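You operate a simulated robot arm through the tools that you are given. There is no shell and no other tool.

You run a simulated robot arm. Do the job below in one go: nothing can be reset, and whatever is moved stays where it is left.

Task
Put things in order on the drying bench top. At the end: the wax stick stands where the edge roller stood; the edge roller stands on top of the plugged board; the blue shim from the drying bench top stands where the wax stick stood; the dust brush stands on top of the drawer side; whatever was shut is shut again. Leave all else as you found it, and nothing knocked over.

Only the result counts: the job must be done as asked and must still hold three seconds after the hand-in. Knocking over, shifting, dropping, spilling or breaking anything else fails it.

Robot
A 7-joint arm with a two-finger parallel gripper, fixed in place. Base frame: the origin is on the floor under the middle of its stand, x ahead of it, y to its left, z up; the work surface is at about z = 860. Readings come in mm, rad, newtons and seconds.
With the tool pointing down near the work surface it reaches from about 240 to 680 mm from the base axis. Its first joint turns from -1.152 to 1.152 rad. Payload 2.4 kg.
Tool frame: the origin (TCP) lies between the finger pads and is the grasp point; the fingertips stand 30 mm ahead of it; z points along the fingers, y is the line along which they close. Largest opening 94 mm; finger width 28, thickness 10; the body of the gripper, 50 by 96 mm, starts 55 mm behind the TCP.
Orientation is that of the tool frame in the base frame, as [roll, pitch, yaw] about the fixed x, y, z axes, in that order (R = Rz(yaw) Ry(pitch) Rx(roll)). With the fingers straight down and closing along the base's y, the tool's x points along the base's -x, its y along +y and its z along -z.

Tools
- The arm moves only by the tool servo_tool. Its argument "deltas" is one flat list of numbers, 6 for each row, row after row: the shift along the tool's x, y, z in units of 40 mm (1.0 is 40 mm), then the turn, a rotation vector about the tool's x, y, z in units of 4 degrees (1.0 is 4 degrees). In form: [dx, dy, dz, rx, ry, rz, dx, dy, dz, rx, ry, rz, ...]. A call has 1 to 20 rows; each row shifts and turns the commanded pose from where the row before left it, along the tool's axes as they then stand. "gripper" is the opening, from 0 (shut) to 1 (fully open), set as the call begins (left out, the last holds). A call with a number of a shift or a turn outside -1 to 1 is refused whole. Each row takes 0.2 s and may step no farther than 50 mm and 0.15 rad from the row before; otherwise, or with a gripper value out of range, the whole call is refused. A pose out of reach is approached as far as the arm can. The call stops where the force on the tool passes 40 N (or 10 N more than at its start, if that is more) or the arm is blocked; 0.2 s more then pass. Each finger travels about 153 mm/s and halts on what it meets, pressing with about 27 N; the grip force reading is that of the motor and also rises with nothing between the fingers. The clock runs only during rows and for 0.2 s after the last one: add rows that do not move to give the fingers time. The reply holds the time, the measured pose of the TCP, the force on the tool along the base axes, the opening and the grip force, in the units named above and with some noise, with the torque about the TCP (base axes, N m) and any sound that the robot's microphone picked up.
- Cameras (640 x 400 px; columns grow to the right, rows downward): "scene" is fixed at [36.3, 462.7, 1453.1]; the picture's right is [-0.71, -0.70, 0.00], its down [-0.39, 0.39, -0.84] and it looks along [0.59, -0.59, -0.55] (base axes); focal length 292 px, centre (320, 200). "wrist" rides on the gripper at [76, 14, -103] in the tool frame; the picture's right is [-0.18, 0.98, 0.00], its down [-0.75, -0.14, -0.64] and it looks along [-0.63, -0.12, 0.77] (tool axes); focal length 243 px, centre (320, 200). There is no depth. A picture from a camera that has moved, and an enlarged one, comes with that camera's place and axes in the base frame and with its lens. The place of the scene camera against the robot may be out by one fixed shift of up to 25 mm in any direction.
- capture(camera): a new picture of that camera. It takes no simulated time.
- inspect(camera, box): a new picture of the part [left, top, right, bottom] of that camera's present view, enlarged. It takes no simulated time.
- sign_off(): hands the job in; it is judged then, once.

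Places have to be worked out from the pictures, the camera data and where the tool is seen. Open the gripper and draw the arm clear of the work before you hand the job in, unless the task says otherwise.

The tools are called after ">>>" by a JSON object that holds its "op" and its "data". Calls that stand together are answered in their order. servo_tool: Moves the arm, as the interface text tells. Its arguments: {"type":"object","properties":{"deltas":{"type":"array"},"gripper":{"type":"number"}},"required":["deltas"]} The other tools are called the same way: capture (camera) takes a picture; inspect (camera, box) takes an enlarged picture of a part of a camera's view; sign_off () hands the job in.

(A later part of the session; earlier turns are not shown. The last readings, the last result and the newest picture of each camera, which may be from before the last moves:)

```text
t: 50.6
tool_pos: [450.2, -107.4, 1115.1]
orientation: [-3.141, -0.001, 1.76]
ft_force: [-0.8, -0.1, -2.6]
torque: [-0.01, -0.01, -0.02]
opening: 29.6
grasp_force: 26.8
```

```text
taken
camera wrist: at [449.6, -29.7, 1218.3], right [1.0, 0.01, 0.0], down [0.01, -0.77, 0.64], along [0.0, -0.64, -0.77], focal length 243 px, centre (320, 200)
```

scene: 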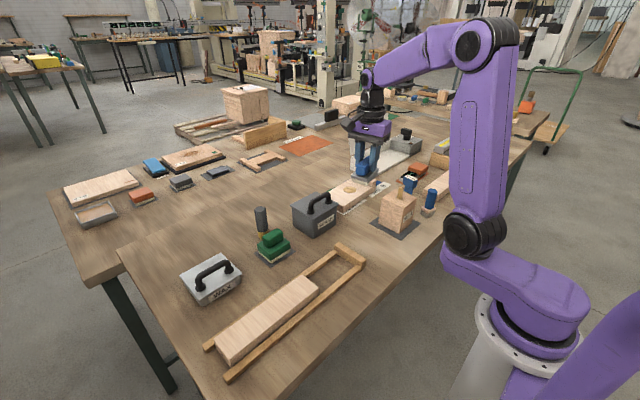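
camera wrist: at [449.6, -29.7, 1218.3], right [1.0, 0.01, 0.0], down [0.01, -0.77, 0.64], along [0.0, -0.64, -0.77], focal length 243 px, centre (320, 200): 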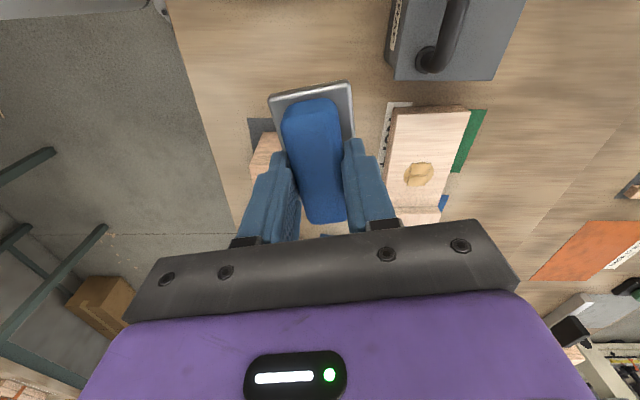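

Roller is held. I rotate it so that its long side runs across the board (yaw ≈ 182.5°).

>>> {"op": "servo_tool", "data": {"deltas": [0, 0, 0, 0, 0, -1, 0, 0, 0, 0, 0, -1, 0, 0, 0, 0, 0, -1, 0, 0, 0, 0, 0, -1, 0, 0, 0, 0, 0, -1, 0, 0, 0, 0, 0, -1, 0, 0, 0, 0, 0, -1, 0, 0, 0, 0, 0, -1, 0, 0, 0, 0, 0, -1, 0, 0, 0, 0, 0, -1, 0, 0, 0, 0, 0, -1, 0, 0, 0, 0, 0, -1, 0, 0, 0, 0, 0, -1, 0, 0, 0, 0, 0, -1, 0, 0, 0, 0, 0, -1, 0, 0, 0, 0, 0, -1, 0, 0, 0, 0, 0, -1, 0, 0, 0, 0, 0, -1, 0, 0, 0, 0, 0, -1, 0, 0, 0, 0, 0, -1]}}

>>> {"op": "servo_tool", "data": {"deltas": [-0.8, -0.4, 0, 0, 0, -0.4, -0.8, -0.4, 0, 0, 0, 0, -0.8, -0.4, 0, 0, 0, 0, -0.8, -0.4, 0, 0, 0, 0]}}

>>> {"op": "capture", "data": {"camera": "wrist"}}

```text
t: 54.8
tool_pos: [451.4, -110.3, 1116.9]
orientation: [-3.141, -0.001, -3.123]
ft_force: [-0.3, 0.2, -1.7]
torque: [-0.01, 0.0, -0.02]
opening: 29.8
grasp_force: 26.7
```

```text
t: 55.8
tool_pos: [580.5, -168.7, 1117.3]
orientation: [-3.142, 0.0, -3.096]
ft_force: [-0.3, 0.0, -1.7]
torque: [-0.02, 0.03, 0.01]
opening: 29.6
grasp_force: 26.9
```

```text
taken
camera wrist: at [503.8, -157.6, 1219.8], right [0.14, 0.99, 0.0], down [0.76, -0.11, 0.64], along [0.64, -0.09, -0.77], focal length 243 px, centre (320, 200)
```

wrist: 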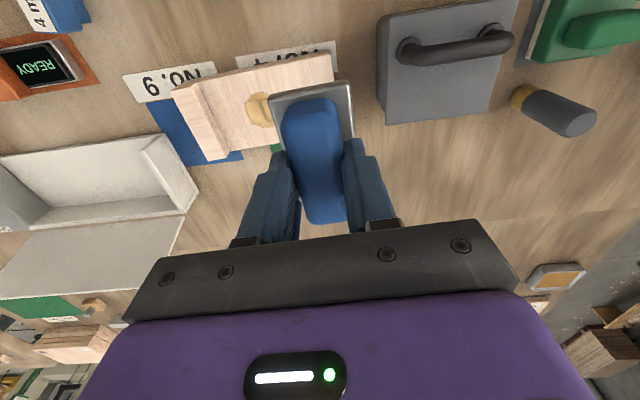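

I zoom on the board from here to refine its corners and the plug before placing.

>>> {"op": "inspect", "data": {"camera": "wrist", "box": [160, 30, 360, 170]}}

```text
2.86 times, centred on (260, 100) of wrist
camera zoom: at [503.8, -157.6, 1219.8], right [0.14, 0.99, 0.0], down [0.76, -0.11, 0.64], along [0.64, -0.09, -0.77], focal length 693 px, centre (491, 486)
```

zoom: 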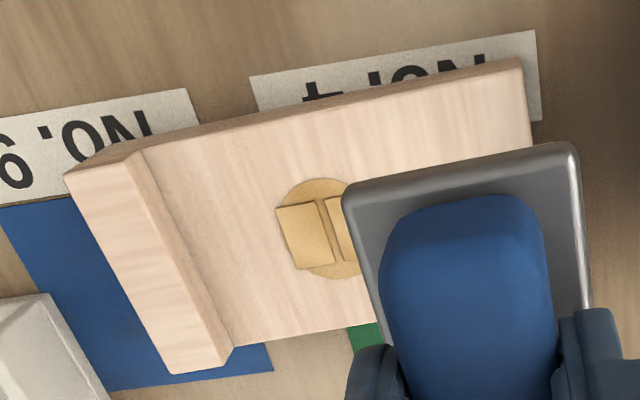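

Board refined: free area y from −225 (plug edge) to −152, x 557–651. I move over (604,−188) and descend to just above the board.

>>> {"op": "servo_tool", "data": {"deltas": [-0.565, -0.509, 0, 0, 0, 0, 0, 0, 0.5, 0, 0, 0, 0, 0, 0.9, 0, 0, 0, 0, 0, 0.9, 0, 0, 0, 0, 0, 0.7, 0, 0, 0, 0, 0, 0.5, 0, 0, 0]}}

>>> {"op": "capture", "data": {"camera": "wrist"}}

>>> {"op": "inspect", "data": {"camera": "scene", "box": [300, 150, 400, 225]}}

```text
t: 57.2
tool_pos: [604.3, -188.5, 978.4]
orientation: [3.141, 0.0, -3.096]
ft_force: [-0.4, -0.3, -2.1]
torque: [0.0, 0.0, 0.01]
opening: 29.6
grasp_force: 27.3
```

```text
taken
camera wrist: at [527.9, -176.0, 1080.4], right [0.14, 0.99, 0.0], down [0.76, -0.11, 0.64], along [0.64, -0.09, -0.77], focal length 243 px, centre (320, 200)
```

wrist: 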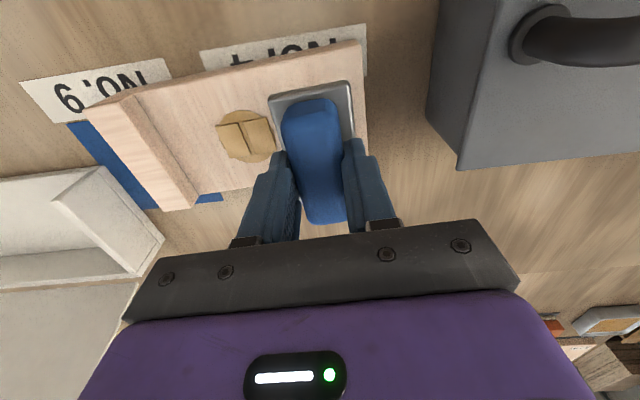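

```text
5.33 times, centred on (350, 188) of scene
camera zoom: at [36.4, 462.7, 1453.1], right [-0.71, -0.7, 0.0], down [-0.39, 0.39, -0.84], along [0.59, -0.59, -0.55], focal length 1557 px, centre (160, 267)
```

zoom: 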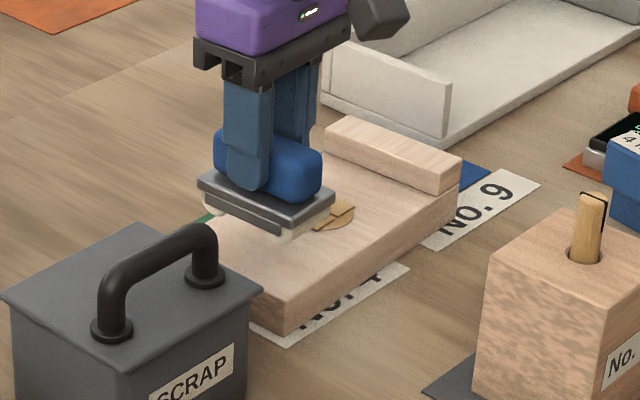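

Well aligned over the free end. I lower to just above contact, then in small steps watching the force.

>>> {"op": "servo_tool", "data": {"deltas": [0, 0, 0.2, 0, 0, 0, 0, 0, 0.2, 0, 0, 0, 0, 0, 0.05, 0, 0, 0]}}

>>> {"op": "servo_tool", "data": {"deltas": [0, 0, 0.05, 0, 0, 0]}}

>>> {"op": "servo_tool", "data": {"deltas": [0, 0, 0.05, 0, 0, 0]}}

>>> {"op": "inspect", "data": {"camera": "scene", "box": [320, 170, 380, 215]}}

```text
t: 58.0
tool_pos: [604.1, -187.4, 958.6]
orientation: [3.14, 0.001, -3.095]
ft_force: [0.3, -0.5, -2.0]
torque: [-0.02, -0.03, -0.02]
opening: 29.3
grasp_force: 27.1
```

```text
t: 58.4
tool_pos: [605.2, -188.0, 956.1]
orientation: [3.141, -0.001, -3.097]
ft_force: [0.8, -0.1, -2.5]
torque: [0.02, 0.02, 0.01]
opening: 29.5
grasp_force: 26.6
```

```text
t: 58.8
tool_pos: [604.2, -189.6, 954.9]
orientation: [3.14, -0.002, -3.096]
ft_force: [-0.1, -0.3, -2.2]
torque: [0.0, 0.0, -0.02]
opening: 29.7
grasp_force: 27.1
```

```text
8.89 times, centred on (350, 192) of scene
camera zoom: at [36.4, 462.7, 1453.1], right [-0.71, -0.7, 0.0], down [-0.39, 0.39, -0.84], along [0.59, -0.59, -0.55], focal length 2596 px, centre (53, 267)
```

zoom: 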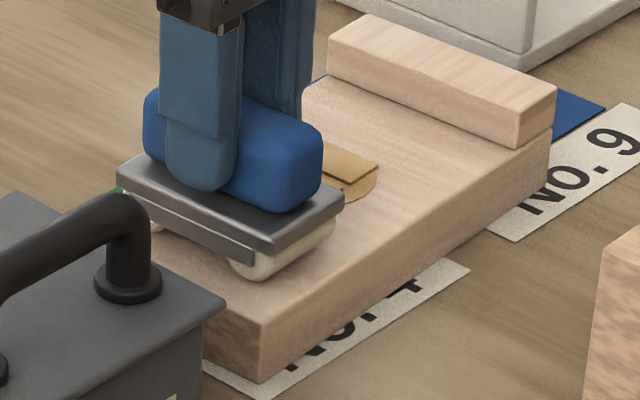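

Confirmed: it has rollers, and it is nearly touching. I continue in 1 mm steps.

>>> {"op": "servo_tool", "data": {"deltas": [0, 0, 0.03, 0, 0, 0]}}

>>> {"op": "servo_tool", "data": {"deltas": [0, 0, 0.03, 0, 0, 0]}}

>>> {"op": "servo_tool", "data": {"deltas": [0, 0, 0.03, 0, 0, 0]}}

```text
t: 59.2
tool_pos: [603.7, -188.6, 952.4]
orientation: [-3.141, 0.001, -3.096]
ft_force: [-0.1, 0.5, -2.0]
torque: [-0.05, -0.01, -0.01]
opening: 29.6
grasp_force: 26.8
```

```text
t: 59.6
tool_pos: [603.7, -188.3, 953.3]
orientation: [-3.141, 0.002, -3.099]
ft_force: [-1.7, 0.1, 6.2]
torque: [0.02, 0.27, 0.04]
opening: 29.7
grasp_force: 27.2
```

```text
t: 60.0
tool_pos: [603.2, -187.8, 952.2]
orientation: [-3.14, 0.003, -3.098]
ft_force: [-5.7, 0.1, 22.0]
torque: [0.06, 0.83, -0.06]
opening: 29.6
grasp_force: 26.7
```

Contact made (22 N now); I ease back up by ~1.4 mm to relieve pressure, then open partially.

>>> {"op": "servo_tool", "data": {"deltas": [0, 0, -0.035, 0, 0, 0]}}

>>> {"op": "servo_tool", "data": {"deltas": [0, 0, 0, 0, 0, 0, 0, 0, 0, 0, 0, 0], "gripper": 0.6}}

>>> {"op": "inspect", "data": {"camera": "scene", "box": [320, 170, 380, 215]}}

```text
t: 60.4
tool_pos: [604.2, -187.8, 952.9]
orientation: [-3.141, 0.0, -3.096]
ft_force: [-2.8, -1.0, 18.1]
torque: [0.02, 0.41, -0.01]
opening: 29.4
grasp_force: 26.9
```

```text
t: 61.0
tool_pos: [603.2, -188.6, 952.3]
orientation: [-3.141, -0.001, -3.096]
ft_force: [0.2, 0.2, -0.2]
torque: [-0.05, -0.01, -0.03]
opening: 56.1
grasp_force: 0.1
```

```text
8.89 times, centred on (350, 192) of scene
camera zoom: at [36.3, 462.7, 1453.1], right [-0.71, -0.7, 0.0], down [-0.39, 0.39, -0.84], along [0.59, -0.59, -0.55], focal length 2596 px, centre (53, 267)
```

zoom: 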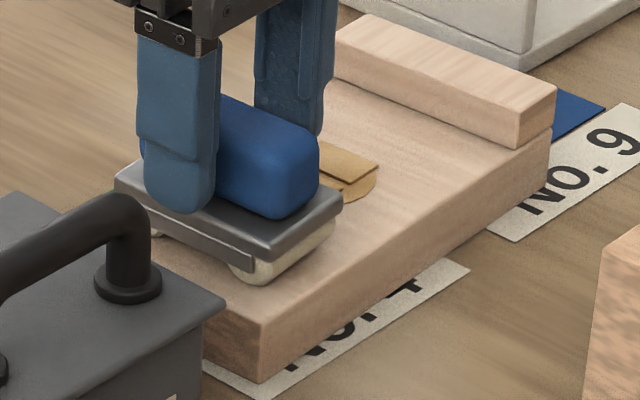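

Released and standing. I retreat straight up and check it from above.

>>> {"op": "servo_tool", "data": {"deltas": [0, 0, -0.4, 0, 0, 0, 0, 0, -0.8, 0, 0, 0, 0, 0, -0.9, 0, 0, 0, 0, 0, -0.9, 0, 0, 0, 0, 0, -0.9, 0, 0, 0]}}

>>> {"op": "capture", "data": {"camera": "wrist"}}

>>> {"op": "inspect", "data": {"camera": "scene", "box": [300, 160, 400, 240]}}

```text
t: 62.2
tool_pos: [604.8, -189.3, 1108.6]
orientation: [3.14, -0.002, -3.096]
ft_force: [0.1, -0.3, -0.6]
torque: [0.0, 0.0, 0.01]
opening: 56.1
grasp_force: 0.0
```

```text
taken
camera wrist: at [527.8, -177.9, 1210.8], right [0.14, 0.99, 0.0], down [0.76, -0.11, 0.64], along [0.63, -0.09, -0.77], focal length 243 px, centre (320, 200)
```

wrist: 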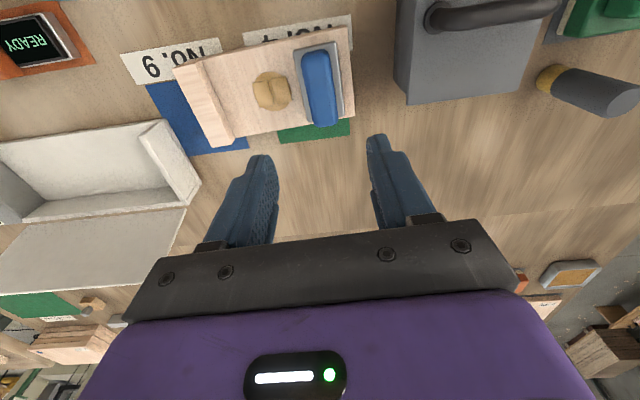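

```text
5.00 times, centred on (350, 200) of scene
camera zoom: at [36.3, 462.7, 1453.1], right [-0.71, -0.7, 0.0], down [-0.39, 0.39, -0.84], along [0.59, -0.59, -0.55], focal length 1460 px, centre (170, 200)
```

zoom: 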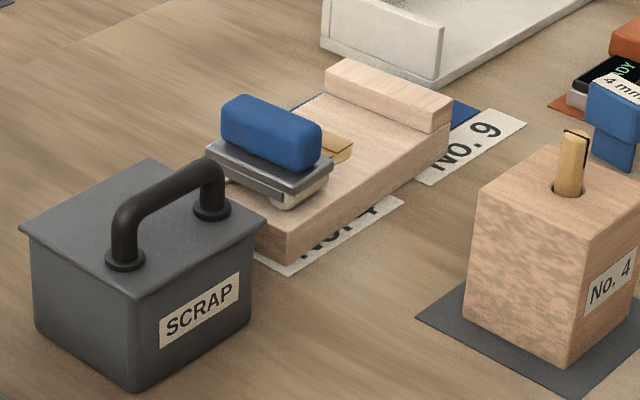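

Edge roller stands well on the plugged board. Next the wax stick: I move over it (≈(652,110)) with fingers closing along y.

>>> {"op": "servo_tool", "data": {"deltas": [-0.152, 0.929, 0, 0, 0, 0, -0.152, 0.929, 0, 0, 0, 0, -0.152, 0.929, 0, 0, 0, 0, -0.152, 0.929, 0, 0, 0, 0, -0.152, 0.929, 0, 0, 0, 0, -0.152, 0.929, 0, 0, 0, 0, -0.152, 0.929, 0, 0, 0, 0, -0.152, 0.929, 0, 0, 0, 0, 0, 0, 0, 0, 0, 0.65], "gripper": 0.7}}

>>> {"op": "capture", "data": {"camera": "wrist"}}

>>> {"op": "inspect", "data": {"camera": "wrist", "box": [240, 50, 400, 150]}}

```text
t: 64.2
tool_pos: [641.9, 113.3, 1107.9]
orientation: [3.141, -0.001, 3.14]
ft_force: [0.5, 0.0, -0.1]
torque: [-0.02, -0.03, 0.0]
opening: 66.0
grasp_force: 0.1
```

```text
taken
camera wrist: at [565.6, 127.8, 1210.4], right [0.19, 0.98, 0.0], down [0.75, -0.14, 0.64], along [0.63, -0.12, -0.77], focal length 243 px, centre (320, 200)
```

wrist: 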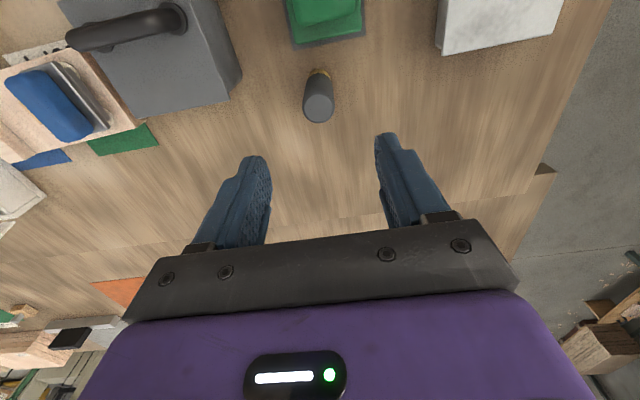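

```text
4.00 times, centred on (320, 100) of wrist
camera zoom: at [565.6, 127.8, 1210.4], right [0.19, 0.98, 0.0], down [0.75, -0.14, 0.64], along [0.63, -0.12, -0.77], focal length 970 px, centre (320, 600)
```

zoom: 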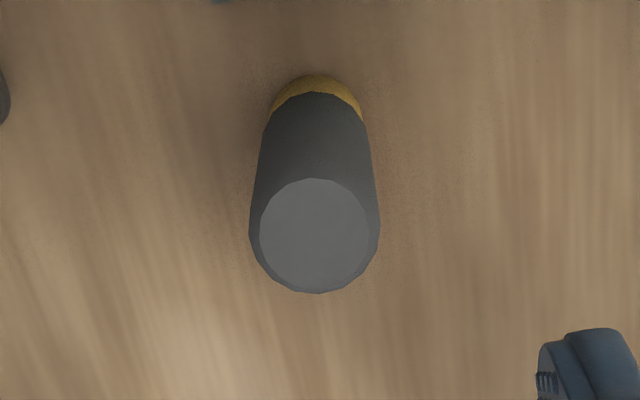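

Wax stick centre refined to ≈(648,111), top ≈ 970. I align and descend to TCP ≈ 935.

>>> {"op": "servo_tool", "data": {"deltas": [-0.15, -0.058, 0, 0, 0, 0, 0, 0, 0.8, 0, 0, 0, 0, 0, 0.9, 0, 0, 0, 0, 0, 0.9, 0, 0, 0, 0, 0, 0.9, 0, 0, 0, 0, 0, 0.5, 0, 0, 0, 0, 0, 0.325, 0, 0, 0]}}

>>> {"op": "capture", "data": {"camera": "wrist"}}

>>> {"op": "inspect", "data": {"camera": "scene", "box": [230, 190, 310, 260]}}

```text
t: 65.8
tool_pos: [644.7, 109.4, 932.6]
orientation: [3.141, 0.0, -3.141]
ft_force: [-0.6, -0.7, 0.3]
torque: [0.04, 0.03, 0.0]
opening: 65.7
grasp_force: 0.0
```

```text
taken
camera wrist: at [569.7, 124.7, 1036.4], right [0.18, 0.98, 0.0], down [0.75, -0.14, 0.64], along [0.63, -0.12, -0.77], focal length 243 px, centre (320, 200)
```

wrist: 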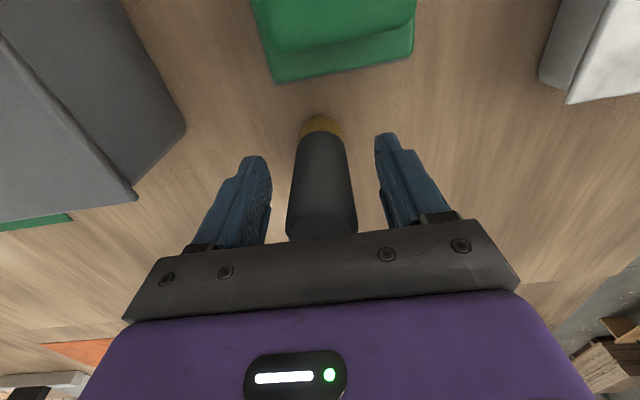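

```text
5.71 times, centred on (270, 225) of scene
camera zoom: at [36.4, 462.7, 1453.1], right [-0.71, -0.7, 0.0], down [-0.39, 0.39, -0.84], along [0.59, -0.59, -0.55], focal length 1669 px, centre (606, 57)
```

zoom: 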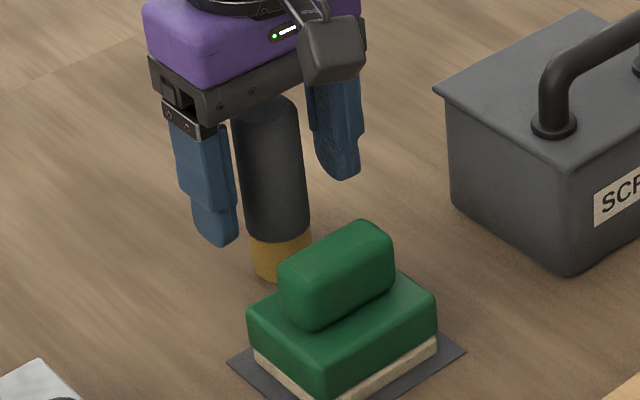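

Slightly short in x; I nudge forward 3.5 mm and close on the stick.

>>> {"op": "servo_tool", "data": {"deltas": [-0.09, 0.01, 0, 0, 0, 0, 0, 0, 0, 0, 0, 0]}}

>>> {"op": "servo_tool", "data": {"deltas": [0, 0, 0, 0, 0, 0, 0, 0, 0, 0, 0, 0, 0, 0, 0, 0, 0, 0, 0, 0, 0, 0, 0, 0], "gripper": 0.0}}

>>> {"op": "capture", "data": {"camera": "wrist"}}

```text
t: 66.4
tool_pos: [648.8, 109.7, 934.3]
orientation: [3.141, 0.002, -3.141]
ft_force: [-0.4, 0.1, 0.7]
torque: [-0.01, -0.02, -0.01]
opening: 65.8
grasp_force: 0.0
```

```text
t: 67.4
tool_pos: [648.7, 110.9, 935.6]
orientation: [3.141, 0.0, -3.141]
ft_force: [1.0, -1.2, 0.5]
torque: [-0.03, 0.01, 0.04]
opening: 33.2
grasp_force: 27.3
```

```text
taken
camera wrist: at [573.2, 125.2, 1037.2], right [0.18, 0.98, 0.0], down [0.75, -0.14, 0.64], along [0.63, -0.12, -0.77], focal length 243 px, centre (320, 200)
```

wrist: 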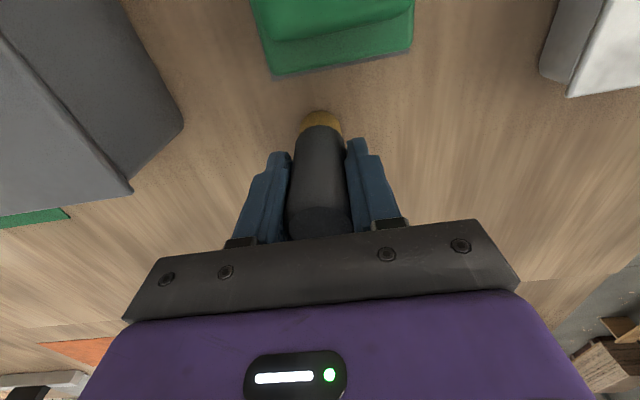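

Gripped (33 mm). I lift it up and carry it towards the edge roller's old place (450.4,−108.6).

>>> {"op": "servo_tool", "data": {"deltas": [0, 0, -0.25, 0, 0, 0, 0, 0, -0.6, 0, 0, 0, 0, 0, -0.9, 0, 0, 0, 0, 0, -0.9, 0, 0, 0, 0, 0, -0.9, 0, 0, 0, 0, 0, -0.9, 0, 0, 0]}}

>>> {"op": "servo_tool", "data": {"deltas": [0.715, -0.784, 0, 0, 0, 0, 0.715, -0.784, 0, 0, 0, 0, 0.715, -0.784, 0, 0, 0, 0, 0.715, -0.784, 0, 0, 0, 0, 0.715, -0.784, 0, 0, 0, 0, 0.715, -0.784, 0, 0, 0, 0, 0.715, -0.784, 0, 0, 0, 0]}}

>>> {"op": "capture", "data": {"camera": "wrist"}}

>>> {"op": "capture", "data": {"camera": "scene"}}

```text
t: 68.8
tool_pos: [648.9, 110.3, 1111.1]
orientation: [3.14, -0.001, 3.141]
ft_force: [-0.4, 0.6, -0.9]
torque: [-0.02, 0.02, -0.02]
opening: 33.2
grasp_force: 26.8
```

```text
t: 70.4
tool_pos: [444.6, -109.1, 1112.8]
orientation: [3.141, 0.0, -3.141]
ft_force: [0.5, -0.5, -1.6]
torque: [-0.03, 0.02, -0.02]
opening: 33.4
grasp_force: 27.1
```

```text
taken
camera wrist: at [369.2, -94.2, 1214.3], right [0.18, 0.98, 0.0], down [0.75, -0.14, 0.64], along [0.63, -0.12, -0.77], focal length 243 px, centre (320, 200)
```

wrist: 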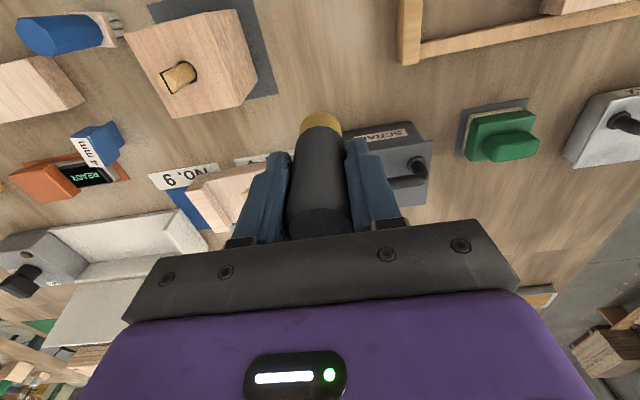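

```text
taken
```

scene: 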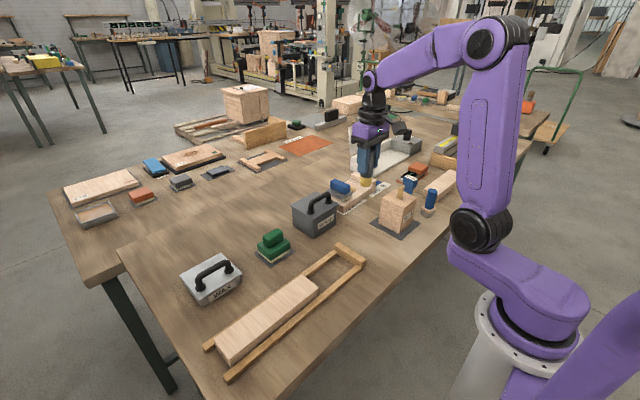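

I align to (448.5,−108.6) (the stick sits ~2 mm ahead of the TCP) and descend to 10 mm above table contact.

>>> {"op": "servo_tool", "data": {"deltas": [-0.09, 0, 0.5, 0, 0, 0, 0, 0, 0.9, 0, 0, 0, 0, 0, 0.9, 0, 0, 0, 0, 0, 0.9, 0, 0, 0, 0, 0, 0.6, 0, 0, 0, 0, 0, 0.35, 0, 0, 0]}}

>>> {"op": "inspect", "data": {"camera": "scene", "box": [320, 180, 410, 245]}}

>>> {"op": "capture", "data": {"camera": "wrist"}}

```text
t: 71.8
tool_pos: [449.6, -111.9, 946.8]
orientation: [3.141, 0.0, 3.141]
ft_force: [0.3, -1.2, 0.3]
torque: [0.0, 0.02, -0.04]
opening: 33.2
grasp_force: 27.1
```

```text
6.15 times, centred on (365, 212) of scene
camera zoom: at [36.4, 462.7, 1453.1], right [-0.71, -0.7, 0.0], down [-0.39, 0.39, -0.84], along [0.59, -0.59, -0.55], focal length 1797 px, centre (43, 123)
```

zoom: 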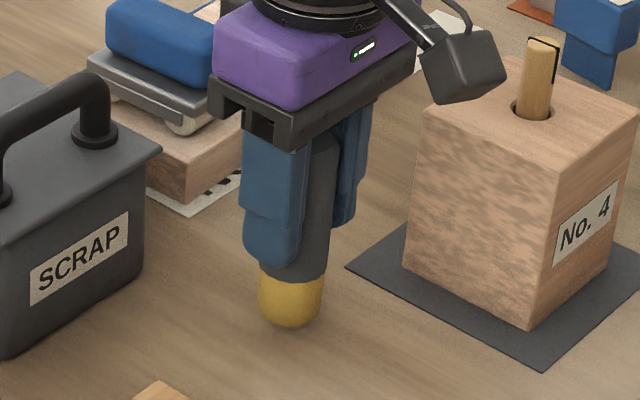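

```text
taken
camera wrist: at [374.0, -95.7, 1048.2], right [0.18, 0.98, 0.0], down [0.75, -0.14, 0.64], along [0.63, -0.12, -0.77], focal length 243 px, centre (320, 200)
```

wrist: 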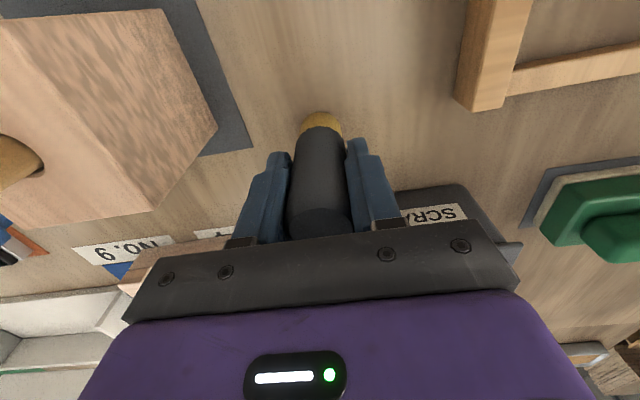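

The rounded amber tip confirms the wax stick. I lower in small steps until contact.

>>> {"op": "servo_tool", "data": {"deltas": [0.02, 0.02, 0.15, 0, 0, 0, 0, 0, 0.07, 0, 0, 0]}}

>>> {"op": "servo_tool", "data": {"deltas": [0, 0, 0.03, 0, 0, 0]}}

>>> {"op": "servo_tool", "data": {"deltas": [0, 0, 0.025, 0, 0, 0]}}

>>> {"op": "servo_tool", "data": {"deltas": [0, 0, 0.025, 0, 0, 0]}}

```text
t: 72.4
tool_pos: [449.7, -109.0, 938.7]
orientation: [3.141, 0.0, -3.141]
ft_force: [0.0, -0.5, -0.2]
torque: [0.02, 0.0, 0.0]
opening: 33.5
grasp_force: 26.8
```

```text
t: 72.8
tool_pos: [450.9, -109.6, 938.1]
orientation: [-3.14, -0.001, -3.141]
ft_force: [-0.6, 0.0, -0.8]
torque: [0.01, 0.03, 0.0]
opening: 33.1
grasp_force: 27.3
```

```text
t: 73.2
tool_pos: [450.2, -109.1, 935.1]
orientation: [-3.141, 0.0, -3.141]
ft_force: [0.3, 0.4, -0.9]
torque: [0.01, 0.0, -0.01]
opening: 33.1
grasp_force: 27.1
```

```text
t: 73.6
tool_pos: [450.6, -108.7, 934.1]
orientation: [-3.141, 0.001, -3.141]
ft_force: [0.6, 0.8, 0.4]
torque: [-0.03, 0.0, -0.03]
opening: 33.3
grasp_force: 27.2
```

>>> {"op": "servo_tool", "data": {"deltas": [0, 0, 0.02, 0, 0, 0]}}

>>> {"op": "servo_tool", "data": {"deltas": [0, 0, 0.02, 0, 0, 0]}}

>>> {"op": "inspect", "data": {"camera": "scene", "box": [345, 205, 375, 245]}}

```text
t: 74.0
tool_pos: [450.8, -108.7, 934.8]
orientation: [-3.141, 0.002, 3.14]
ft_force: [-1.6, -0.8, 9.7]
torque: [-0.07, 0.15, 0.03]
opening: 33.1
grasp_force: 27.1
```

```text
t: 74.4
tool_pos: [451.2, -109.2, 934.1]
orientation: [-3.141, 0.001, 3.141]
ft_force: [-4.2, -0.8, 22.7]
torque: [-0.02, 0.32, 0.04]
opening: 33.3
grasp_force: 27.2
```

```text
10.00 times, centred on (360, 225) of scene
camera zoom: at [35.9, 462.8, 1453.1], right [-0.71, -0.7, 0.0], down [-0.39, 0.39, -0.84], along [0.59, -0.59, -0.55], focal length 2920 px, centre (-80, -50)
```

zoom: 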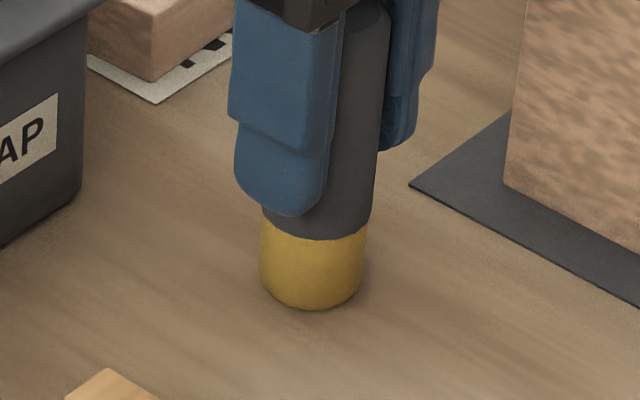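

Contact confirmed (22 N); I ease up about 1 mm and check the force before opening.

>>> {"op": "servo_tool", "data": {"deltas": [0, 0, -0.03, 0, 0, 0, 0, 0, 0, 0, 0, 0]}}

```text
t: 75.0
tool_pos: [450.1, -108.7, 934.6]
orientation: [3.141, 0.001, 3.141]
ft_force: [0.6, 0.1, 1.2]
torque: [-0.03, -0.07, -0.06]
opening: 33.2
grasp_force: 27.4
```

Only a light touch remains (~2 N). I open the fingers.

>>> {"op": "servo_tool", "data": {"deltas": [0, 0, 0, 0, 0, 0, 0, 0, 0, 0, 0, 0], "gripper": 0.65}}

>>> {"op": "inspect", "data": {"camera": "scene", "box": [330, 185, 400, 245]}}

>>> {"op": "capture", "data": {"camera": "wrist"}}

```text
t: 75.6
tool_pos: [451.3, -108.1, 934.0]
orientation: [-3.141, 0.0, -3.141]
ft_force: [1.4, 0.0, -0.3]
torque: [0.01, 0.0, -0.04]
opening: 61.0
grasp_force: 0.1
```

```text
6.67 times, centred on (365, 215) of scene
camera zoom: at [36.3, 462.7, 1453.1], right [-0.71, -0.7, 0.0], down [-0.39, 0.39, -0.84], along [0.59, -0.59, -0.55], focal length 1947 px, centre (20, 100)
```

zoom: 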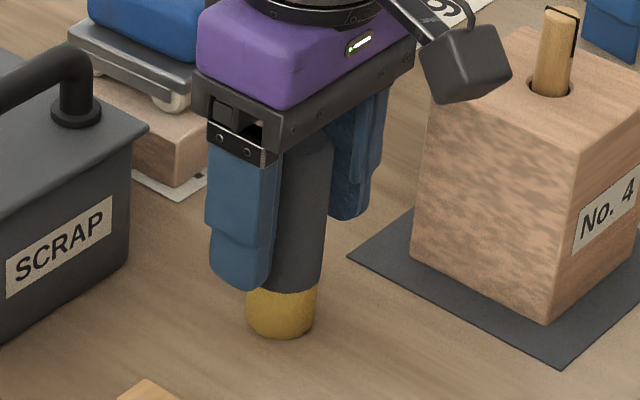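

```text
taken
camera wrist: at [375.4, -93.9, 1037.3], right [0.18, 0.98, 0.0], down [0.75, -0.14, 0.64], along [0.63, -0.12, -0.77], focal length 243 px, centre (320, 200)
```

wrist: 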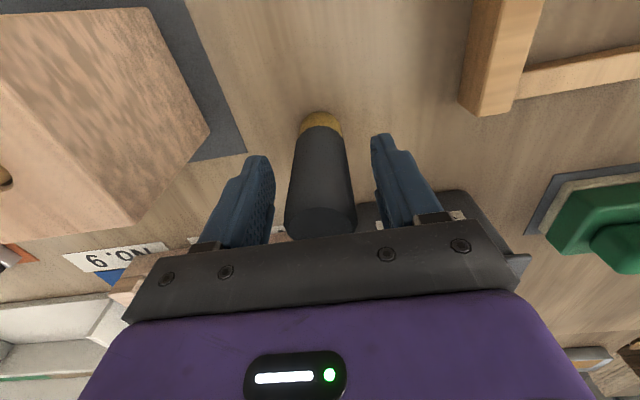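

The stick stands upright on its own. I retreat straight up and verify.

>>> {"op": "servo_tool", "data": {"deltas": [0, 0, -0.3, 0, 0, 0, 0, 0, -0.7, 0, 0, 0, 0, 0, -0.9, 0, 0, 0, 0, 0, -0.9, 0, 0, 0, 0, 0, -0.9, 0, 0, 0, 0, 0, -0.9, 0, 0, 0]}}

>>> {"op": "inspect", "data": {"camera": "scene", "box": [300, 160, 450, 255]}}

>>> {"op": "capture", "data": {"camera": "wrist"}}

```text
t: 77.0
tool_pos: [449.5, -109.2, 1122.2]
orientation: [3.141, -0.001, 3.141]
ft_force: [-0.5, -0.2, -0.6]
torque: [0.01, 0.01, 0.0]
opening: 61.2
grasp_force: 0.0
```

```text
4.21 times, centred on (375, 208) of scene
camera zoom: at [36.3, 462.7, 1453.1], right [-0.71, -0.7, 0.0], down [-0.39, 0.39, -0.84], along [0.59, -0.59, -0.55], focal length 1230 px, centre (88, 168)
```

zoom: 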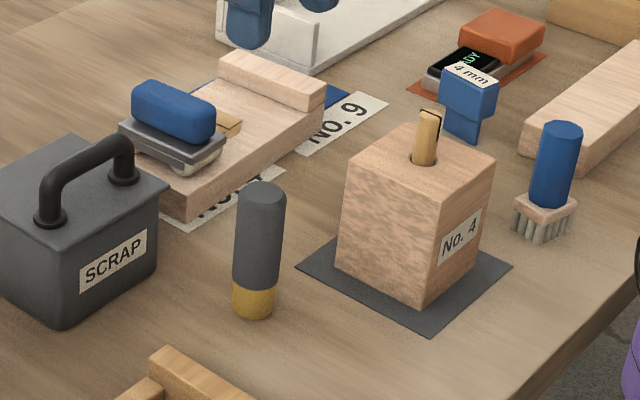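

```text
taken
camera wrist: at [374.2, -93.9, 1224.9], right [0.18, 0.98, 0.0], down [0.75, -0.14, 0.64], along [0.63, -0.12, -0.77], focal length 243 px, centre (320, 200)
```

wrist: 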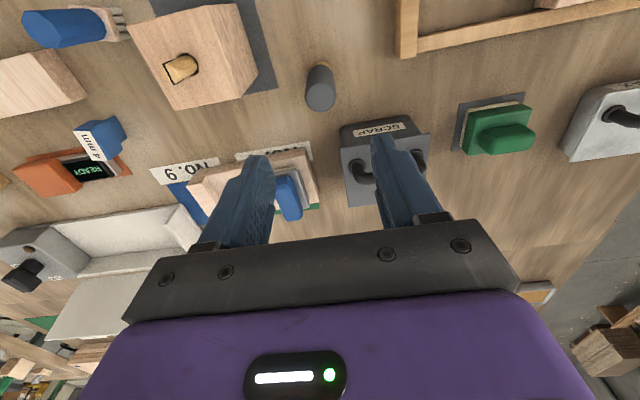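

Wax stick stands in the roller's old place. Next the shim: I move above (470,−428) and yaw to ≈169.5° to match it.

>>> {"op": "servo_tool", "data": {"deltas": [-0.064, -0.99, 0, 0, 0, 0, -0.064, -0.99, 0, 0, 0, 0, -0.064, -0.99, 0, 0, 0, 0, -0.064, -0.99, 0, 0, 0, 0, -0.064, -0.99, 0, 0, 0, 0, -0.064, -0.99, 0, 0, 0, 0, -0.064, -0.99, 0, 0, 0, 0, -0.064, -0.99, 0, 0, 0, 0, 0, 0, 0.5, 0, 0, 0.9, 0, 0, 0.5, 0, 0, 0.9, 0, 0, 0.5, 0, 0, 0.8]}}

>>> {"op": "capture", "data": {"camera": "wrist"}}

>>> {"op": "inspect", "data": {"camera": "wrist", "box": [240, 50, 400, 150]}}

```text
t: 79.4
tool_pos: [471.8, -426.0, 1059.8]
orientation: [3.141, 0.0, 2.959]
ft_force: [0.3, -0.1, 0.4]
torque: [0.03, 0.02, -0.01]
opening: 60.9
grasp_force: 0.1
```

```text
taken
camera wrist: at [400.4, -398.0, 1162.0], right [0.36, 0.93, 0.0], down [0.71, -0.28, 0.64], along [0.6, -0.23, -0.77], focal length 243 px, centre (320, 200)
```

wrist: 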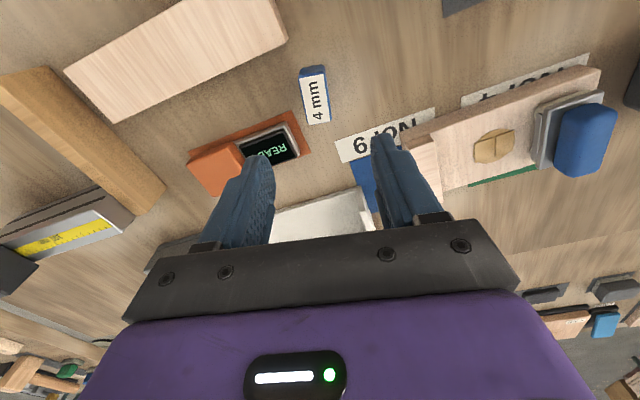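

```text
4.00 times, centred on (320, 100) of wrist
camera zoom: at [400.4, -398.0, 1162.0], right [0.36, 0.93, 0.0], down [0.71, -0.28, 0.64], along [0.6, -0.23, -0.77], focal length 970 px, centre (320, 600)
```

zoom: 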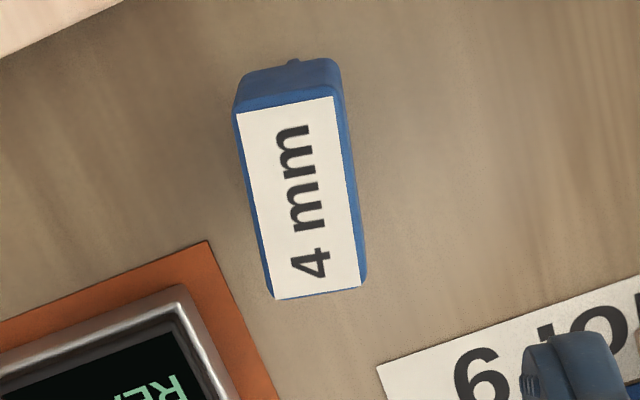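

Shim centre refined to (468.9,−428.7), long axis −11.65°. I fine-align and go down to just above it for another check.

>>> {"op": "servo_tool", "data": {"deltas": [0.066, -0.088, 0, 0, 0, 0.3, 0, 0, 0.7, 0, 0, 0, 0, 0, 0.7, 0, 0, 0, 0, 0, 0.6, 0, 0, 0, 0, 0, 0, 0, 0, 0]}}

>>> {"op": "capture", "data": {"camera": "wrist"}}

>>> {"op": "inspect", "data": {"camera": "wrist", "box": [240, 80, 400, 200]}}

```text
t: 80.6
tool_pos: [468.5, -428.3, 978.8]
orientation: [3.141, 0.0, 2.939]
ft_force: [0.6, 0.4, -0.4]
torque: [-0.01, -0.01, -0.01]
opening: 61.0
grasp_force: 0.1
```

```text
taken
camera wrist: at [396.9, -397.9, 1082.3], right [0.38, 0.93, 0.0], down [0.71, -0.29, 0.64], along [0.59, -0.24, -0.77], focal length 243 px, centre (320, 200)
```

wrist: 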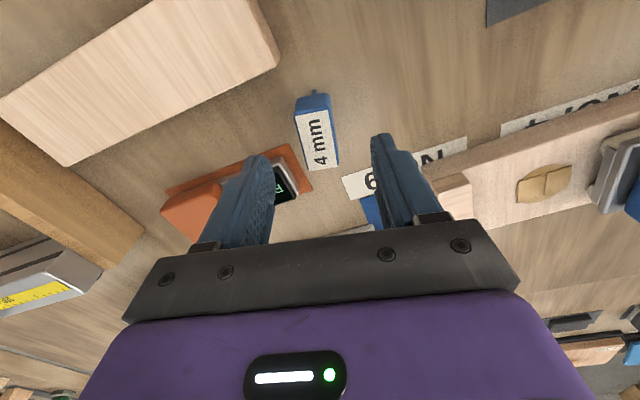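

```text
3.33 times, centred on (320, 140) of wrist
camera zoom: at [396.9, -397.9, 1082.3], right [0.38, 0.93, 0.0], down [0.71, -0.29, 0.64], along [0.59, -0.24, -0.77], focal length 809 px, centre (320, 400)
```

zoom: 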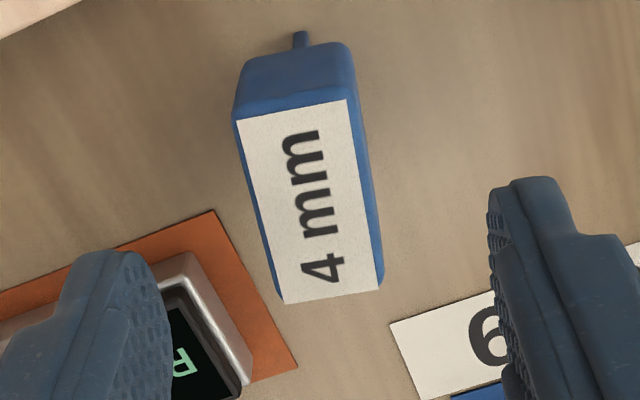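

The blade is centred under the head (~4 mm thick). I correct by −1.7 mm laterally and descend around the head to TCP ≈ 918.

>>> {"op": "servo_tool", "data": {"deltas": [-0.02, -0.042, 0.3, 0, 0, -0.15, 0, 0, 0.4, 0, 0, 0, 0, 0, 0.4, 0, 0, 0, 0, 0, 0.25, 0, 0, 0, 0, 0, 0.12, 0, 0, 0, 0, 0, 0, 0, 0, 0]}}

>>> {"op": "capture", "data": {"camera": "wrist"}}

>>> {"op": "inspect", "data": {"camera": "wrist", "box": [220, 100, 420, 240]}}

>>> {"op": "inspect", "data": {"camera": "scene", "box": [385, 150, 435, 205]}}

```text
t: 82.0
tool_pos: [469.6, -430.9, 920.0]
orientation: [-3.141, -0.001, 2.951]
ft_force: [-0.3, -1.4, 1.2]
torque: [0.03, 0.03, -0.01]
opening: 61.3
grasp_force: 0.0
```

```text
taken
camera wrist: at [397.0, -401.6, 1022.7], right [0.37, 0.93, 0.0], down [0.71, -0.28, 0.64], along [0.6, -0.24, -0.77], focal length 243 px, centre (320, 200)
```

wrist: 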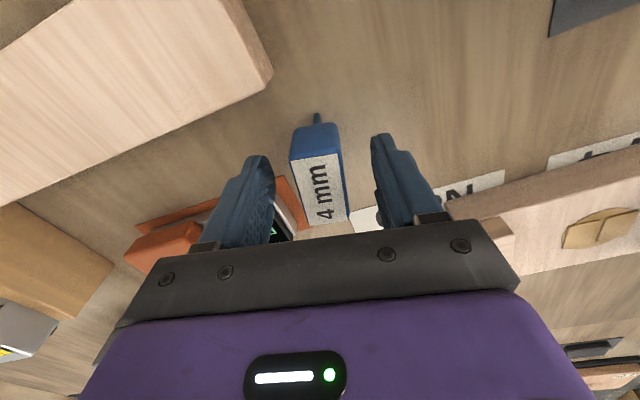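

```text
2.86 times, centred on (320, 170) of wrist
camera zoom: at [397.0, -401.6, 1022.7], right [0.37, 0.93, 0.0], down [0.71, -0.28, 0.64], along [0.6, -0.24, -0.77], focal length 693 px, centre (320, 286)
```

zoom: 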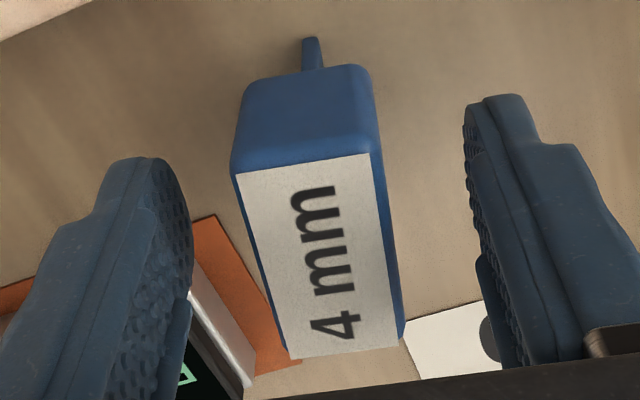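

```text
7.27 times, centred on (410, 178) of scene
camera zoom: at [36.3, 462.7, 1453.1], right [-0.71, -0.7, 0.0], down [-0.39, 0.39, -0.84], along [0.59, -0.59, -0.55], focal length 2124 px, centre (-334, 364)
```

zoom: 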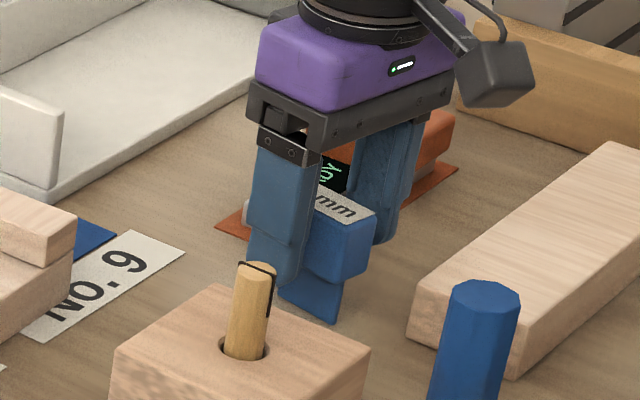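

Well aligned (parallel, within ~1 mm). I close in two stages: first to ~29 mm, then fully.

>>> {"op": "servo_tool", "data": {"deltas": [0, 0.013, 0, 0, 0, 0, 0, 0, 0, 0, 0, 0], "gripper": 0.31}}

>>> {"op": "inspect", "data": {"camera": "wrist", "box": [220, 100, 420, 240]}}

```text
t: 82.6
tool_pos: [468.4, -428.8, 920.0]
orientation: [-3.14, 0.0, 2.95]
ft_force: [-0.7, 0.0, 1.3]
torque: [0.0, 0.01, -0.01]
opening: 30.1
grasp_force: 24.9
```

```text
2.86 times, centred on (320, 170) of wrist
camera zoom: at [397.0, -400.8, 1022.4], right [0.37, 0.93, 0.0], down [0.71, -0.28, 0.64], along [0.6, -0.24, -0.77], focal length 693 px, centre (320, 286)
```

zoom: 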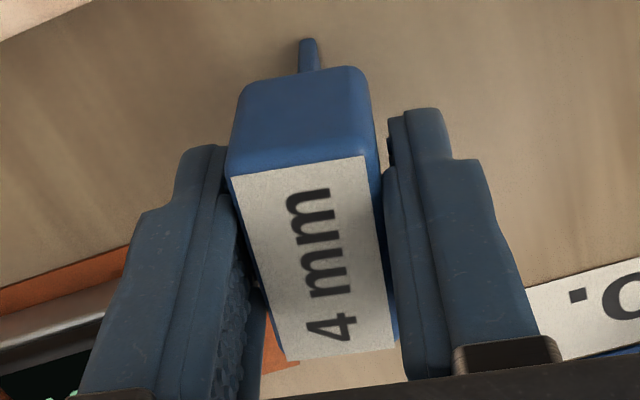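

Fingers are near/at contact. I close fully.

>>> {"op": "servo_tool", "data": {"deltas": [0, 0, 0, 0, 0, 0, 0, 0, 0, 0, 0, 0, 0, 0, 0, 0, 0, 0], "gripper": 0.0}}

>>> {"op": "inspect", "data": {"camera": "wrist", "box": [220, 100, 420, 240]}}

>>> {"op": "inspect", "data": {"camera": "scene", "box": [395, 160, 425, 200]}}

```text
t: 83.4
tool_pos: [468.2, -429.0, 919.8]
orientation: [-3.141, -0.002, 2.95]
ft_force: [-0.1, 0.6, 1.8]
torque: [0.02, 0.02, -0.01]
opening: 29.5
grasp_force: 26.7
```

```text
2.86 times, centred on (320, 170) of wrist
camera zoom: at [397.0, -400.8, 1022.3], right [0.37, 0.93, 0.0], down [0.71, -0.28, 0.64], along [0.6, -0.24, -0.77], focal length 693 px, centre (320, 286)
```

zoom: 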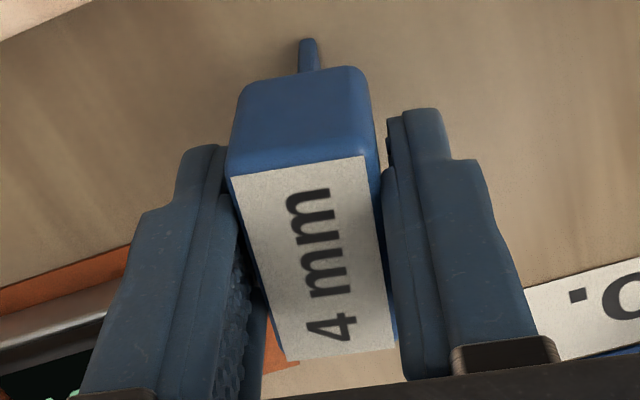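

```text
10.00 times, centred on (410, 180) of scene
camera zoom: at [36.3, 462.8, 1453.1], right [-0.71, -0.7, 0.0], down [-0.39, 0.39, -0.84], along [0.59, -0.59, -0.55], focal length 2920 px, centre (-580, 400)
```

zoom: 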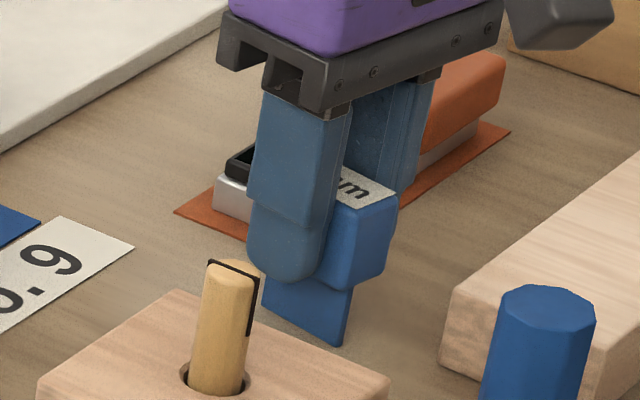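

Gripped at 29.5 mm, TCP ≈ 920. I lift slowly and check that the shim hangs straight.

>>> {"op": "servo_tool", "data": {"deltas": [0, 0, -0.15, 0, 0, 0, 0, 0, -0.35, 0, 0, 0, 0, 0, -0.6, 0, 0, 0, 0, 0, -0.8, 0, 0, 0, 0, 0, -0.9, 0, 0, 0, 0, 0, -0.9, 0, 0, 0, 0, 0, -0.9, 0, 0, 0, 0, 0, -0.4, 0, 0, 0]}}

>>> {"op": "capture", "data": {"camera": "scene"}}

>>> {"op": "inspect", "data": {"camera": "wrist", "box": [220, 100, 420, 240]}}

```text
t: 85.2
tool_pos: [466.3, -428.9, 1121.9]
orientation: [3.141, -0.001, 2.949]
ft_force: [0.0, 0.4, -0.4]
torque: [0.01, -0.02, -0.02]
opening: 29.5
grasp_force: 26.3
```

```text
taken
```

scene: 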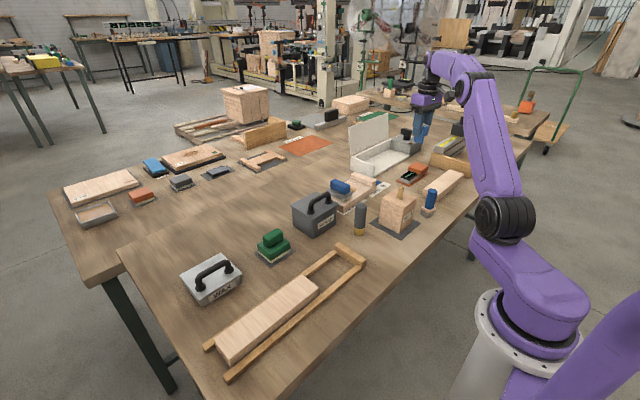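

```text
2.86 times, centred on (320, 170) of wrist
camera zoom: at [395.5, -399.6, 1224.7], right [0.37, 0.93, 0.0], down [0.71, -0.28, 0.64], along [0.6, -0.24, -0.77], focal length 693 px, centre (320, 286)
```

zoom: 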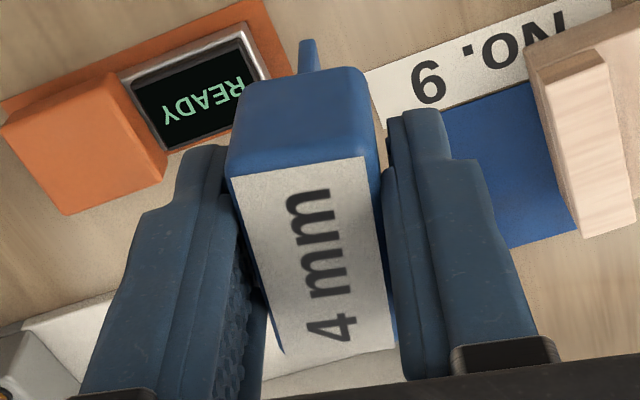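

Shim held straight. I carry it over to the wax stick's old place (650.5,110.5).

>>> {"op": "servo_tool", "data": {"deltas": [-0.1206, 0.882, 0, 0, 0, 0, -0.1206, 0.882, 0, 0, 0, 0, -0.1206, 0.882, 0, 0, 0, 0, -0.1206, 0.882, 0, 0, 0, 0, -0.1206, 0.882, 0, 0, 0, 0, -0.1206, 0.882, 0, 0, 0, 0, -0.1206, 0.882, 0, 0, 0, 0, -0.1206, 0.882, 0, 0, 0, 0, -0.1206, 0.882, 0, 0, 0, 0, -0.1206, 0.882, 0, 0, 0, 0, -0.1206, 0.882, 0, 0, 0, 0, -0.1206, 0.882, 0, 0, 0, 0, -0.1206, 0.882, 0, 0, 0, 0, -0.1206, 0.882, 0, 0, 0, 0, -0.1206, 0.882, 0, 0, 0, 0, -0.1206, 0.882, 0, 0, 0, 0]}}

>>> {"op": "servo_tool", "data": {"deltas": [0, 0, 0.5, 0, 0, 0, 0, 0, 0.9, 0, 0, 0, 0, 0, 0.9, 0, 0, 0, 0, 0, 0.9, 0, 0, 0, 0, 0, 0.5, 0, 0, 0, 0, 0, 0, 0, 0, 0]}}

>>> {"op": "capture", "data": {"camera": "wrist"}}

>>> {"op": "inspect", "data": {"camera": "scene", "box": [235, 190, 295, 250]}}

```text
t: 88.6
tool_pos: [650.0, 108.7, 1120.6]
orientation: [-3.14, -0.003, 2.948]
ft_force: [0.2, 0.4, -1.3]
torque: [0.04, 0.02, 0.02]
opening: 29.5
grasp_force: 27.0
out of reach, approached as far as the arm can: row 16
```

```text
t: 90.0
tool_pos: [649.9, 109.8, 968.7]
orientation: [3.141, -0.001, 2.948]
ft_force: [0.1, 0.0, -0.2]
torque: [0.01, 0.0, -0.03]
opening: 29.7
grasp_force: 27.1
```

```text
taken
camera wrist: at [578.7, 138.8, 1071.8], right [0.37, 0.93, 0.0], down [0.71, -0.28, 0.64], along [0.6, -0.24, -0.77], focal length 243 px, centre (320, 200)
```

wrist: 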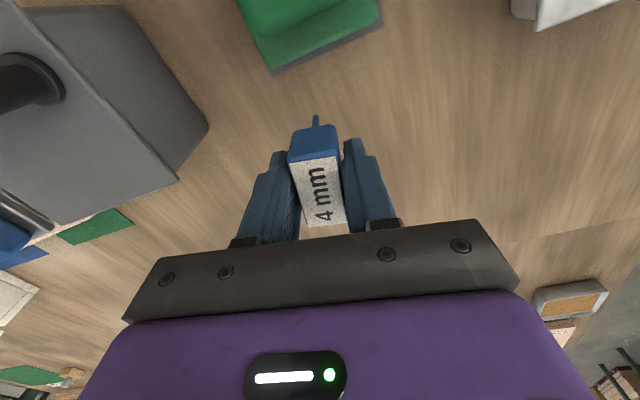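

```text
6.67 times, centred on (265, 220) of scene
camera zoom: at [36.4, 462.7, 1453.1], right [-0.71, -0.7, 0.0], down [-0.39, 0.39, -0.84], along [0.59, -0.59, -0.55], focal length 1947 px, centre (687, 67)
```

zoom: 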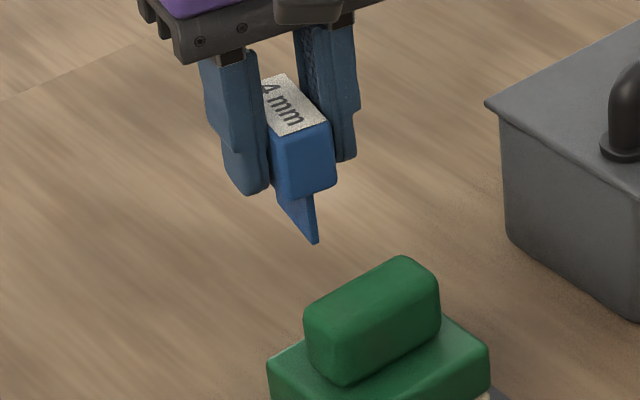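

The pose below is fine (649.9,109.8). I lower to ~4 mm above contact, then in fine steps.

>>> {"op": "servo_tool", "data": {"deltas": [0, 0.01, 0.4, 0, 0, 0, 0, 0, 0.4, 0, 0, 0, 0, 0, 0.2, 0, 0, 0, 0, 0, 0.1, 0, 0, 0, 0, 0, 0, 0, 0, 0]}}

>>> {"op": "servo_tool", "data": {"deltas": [0, 0, 0.03, 0, 0, 0, 0, 0, 0, 0, 0, 0]}}

>>> {"op": "servo_tool", "data": {"deltas": [0, 0, 0.03, 0, 0, 0, 0, 0, 0, 0, 0, 0]}}

>>> {"op": "servo_tool", "data": {"deltas": [0, 0, 0.02, 0, 0, 0, 0, 0, 0, 0, 0, 0]}}

```text
t: 91.2
tool_pos: [647.9, 109.7, 925.9]
orientation: [-3.141, 0.0, 2.949]
ft_force: [0.0, 0.0, -0.7]
torque: [0.01, 0.01, 0.01]
opening: 29.7
grasp_force: 26.9
```

```text
t: 91.8
tool_pos: [647.6, 108.5, 924.1]
orientation: [3.14, -0.001, 2.948]
ft_force: [-0.1, 0.3, -0.4]
torque: [0.01, 0.0, 0.0]
opening: 29.5
grasp_force: 27.0
```

```text
t: 92.4
tool_pos: [646.4, 109.2, 923.5]
orientation: [3.141, 0.0, 2.948]
ft_force: [0.0, 0.6, -0.1]
torque: [0.02, -0.02, -0.04]
opening: 29.4
grasp_force: 27.0
```

```text
t: 93.0
tool_pos: [647.9, 108.8, 922.5]
orientation: [-3.14, -0.001, 2.949]
ft_force: [0.4, -0.2, -0.4]
torque: [-0.04, -0.02, -0.01]
opening: 29.9
grasp_force: 27.1
```

Still free of the table. I nudge +2 mm in x, +1 mm in y and keep stepping down.

>>> {"op": "servo_tool", "data": {"deltas": [-0.044, 0.034, 0, 0, 0, 0, 0, 0, 0.02, 0, 0, 0, 0, 0, 0, 0, 0, 0]}}

>>> {"op": "servo_tool", "data": {"deltas": [0, 0, 0.02, 0, 0, 0, 0, 0, 0, 0, 0, 0]}}

>>> {"op": "servo_tool", "data": {"deltas": [0, 0, 0.015, 0, 0, 0, 0, 0, 0, 0, 0, 0]}}

```text
t: 93.8
tool_pos: [649.7, 109.9, 921.5]
orientation: [3.141, -0.001, 2.95]
ft_force: [0.4, 0.4, -0.8]
torque: [0.02, 0.01, -0.02]
opening: 30.1
grasp_force: 27.4
```

```text
t: 94.4
tool_pos: [649.0, 109.9, 921.5]
orientation: [-3.141, 0.001, 2.951]
ft_force: [-0.1, 0.3, -0.1]
torque: [-0.01, -0.02, 0.03]
opening: 29.7
grasp_force: 26.3
```

```text
t: 95.0
tool_pos: [649.4, 110.8, 919.2]
orientation: [-3.141, 0.0, 2.951]
ft_force: [0.7, 0.0, 0.2]
torque: [-0.02, -0.01, -0.01]
opening: 29.5
grasp_force: 27.0
```

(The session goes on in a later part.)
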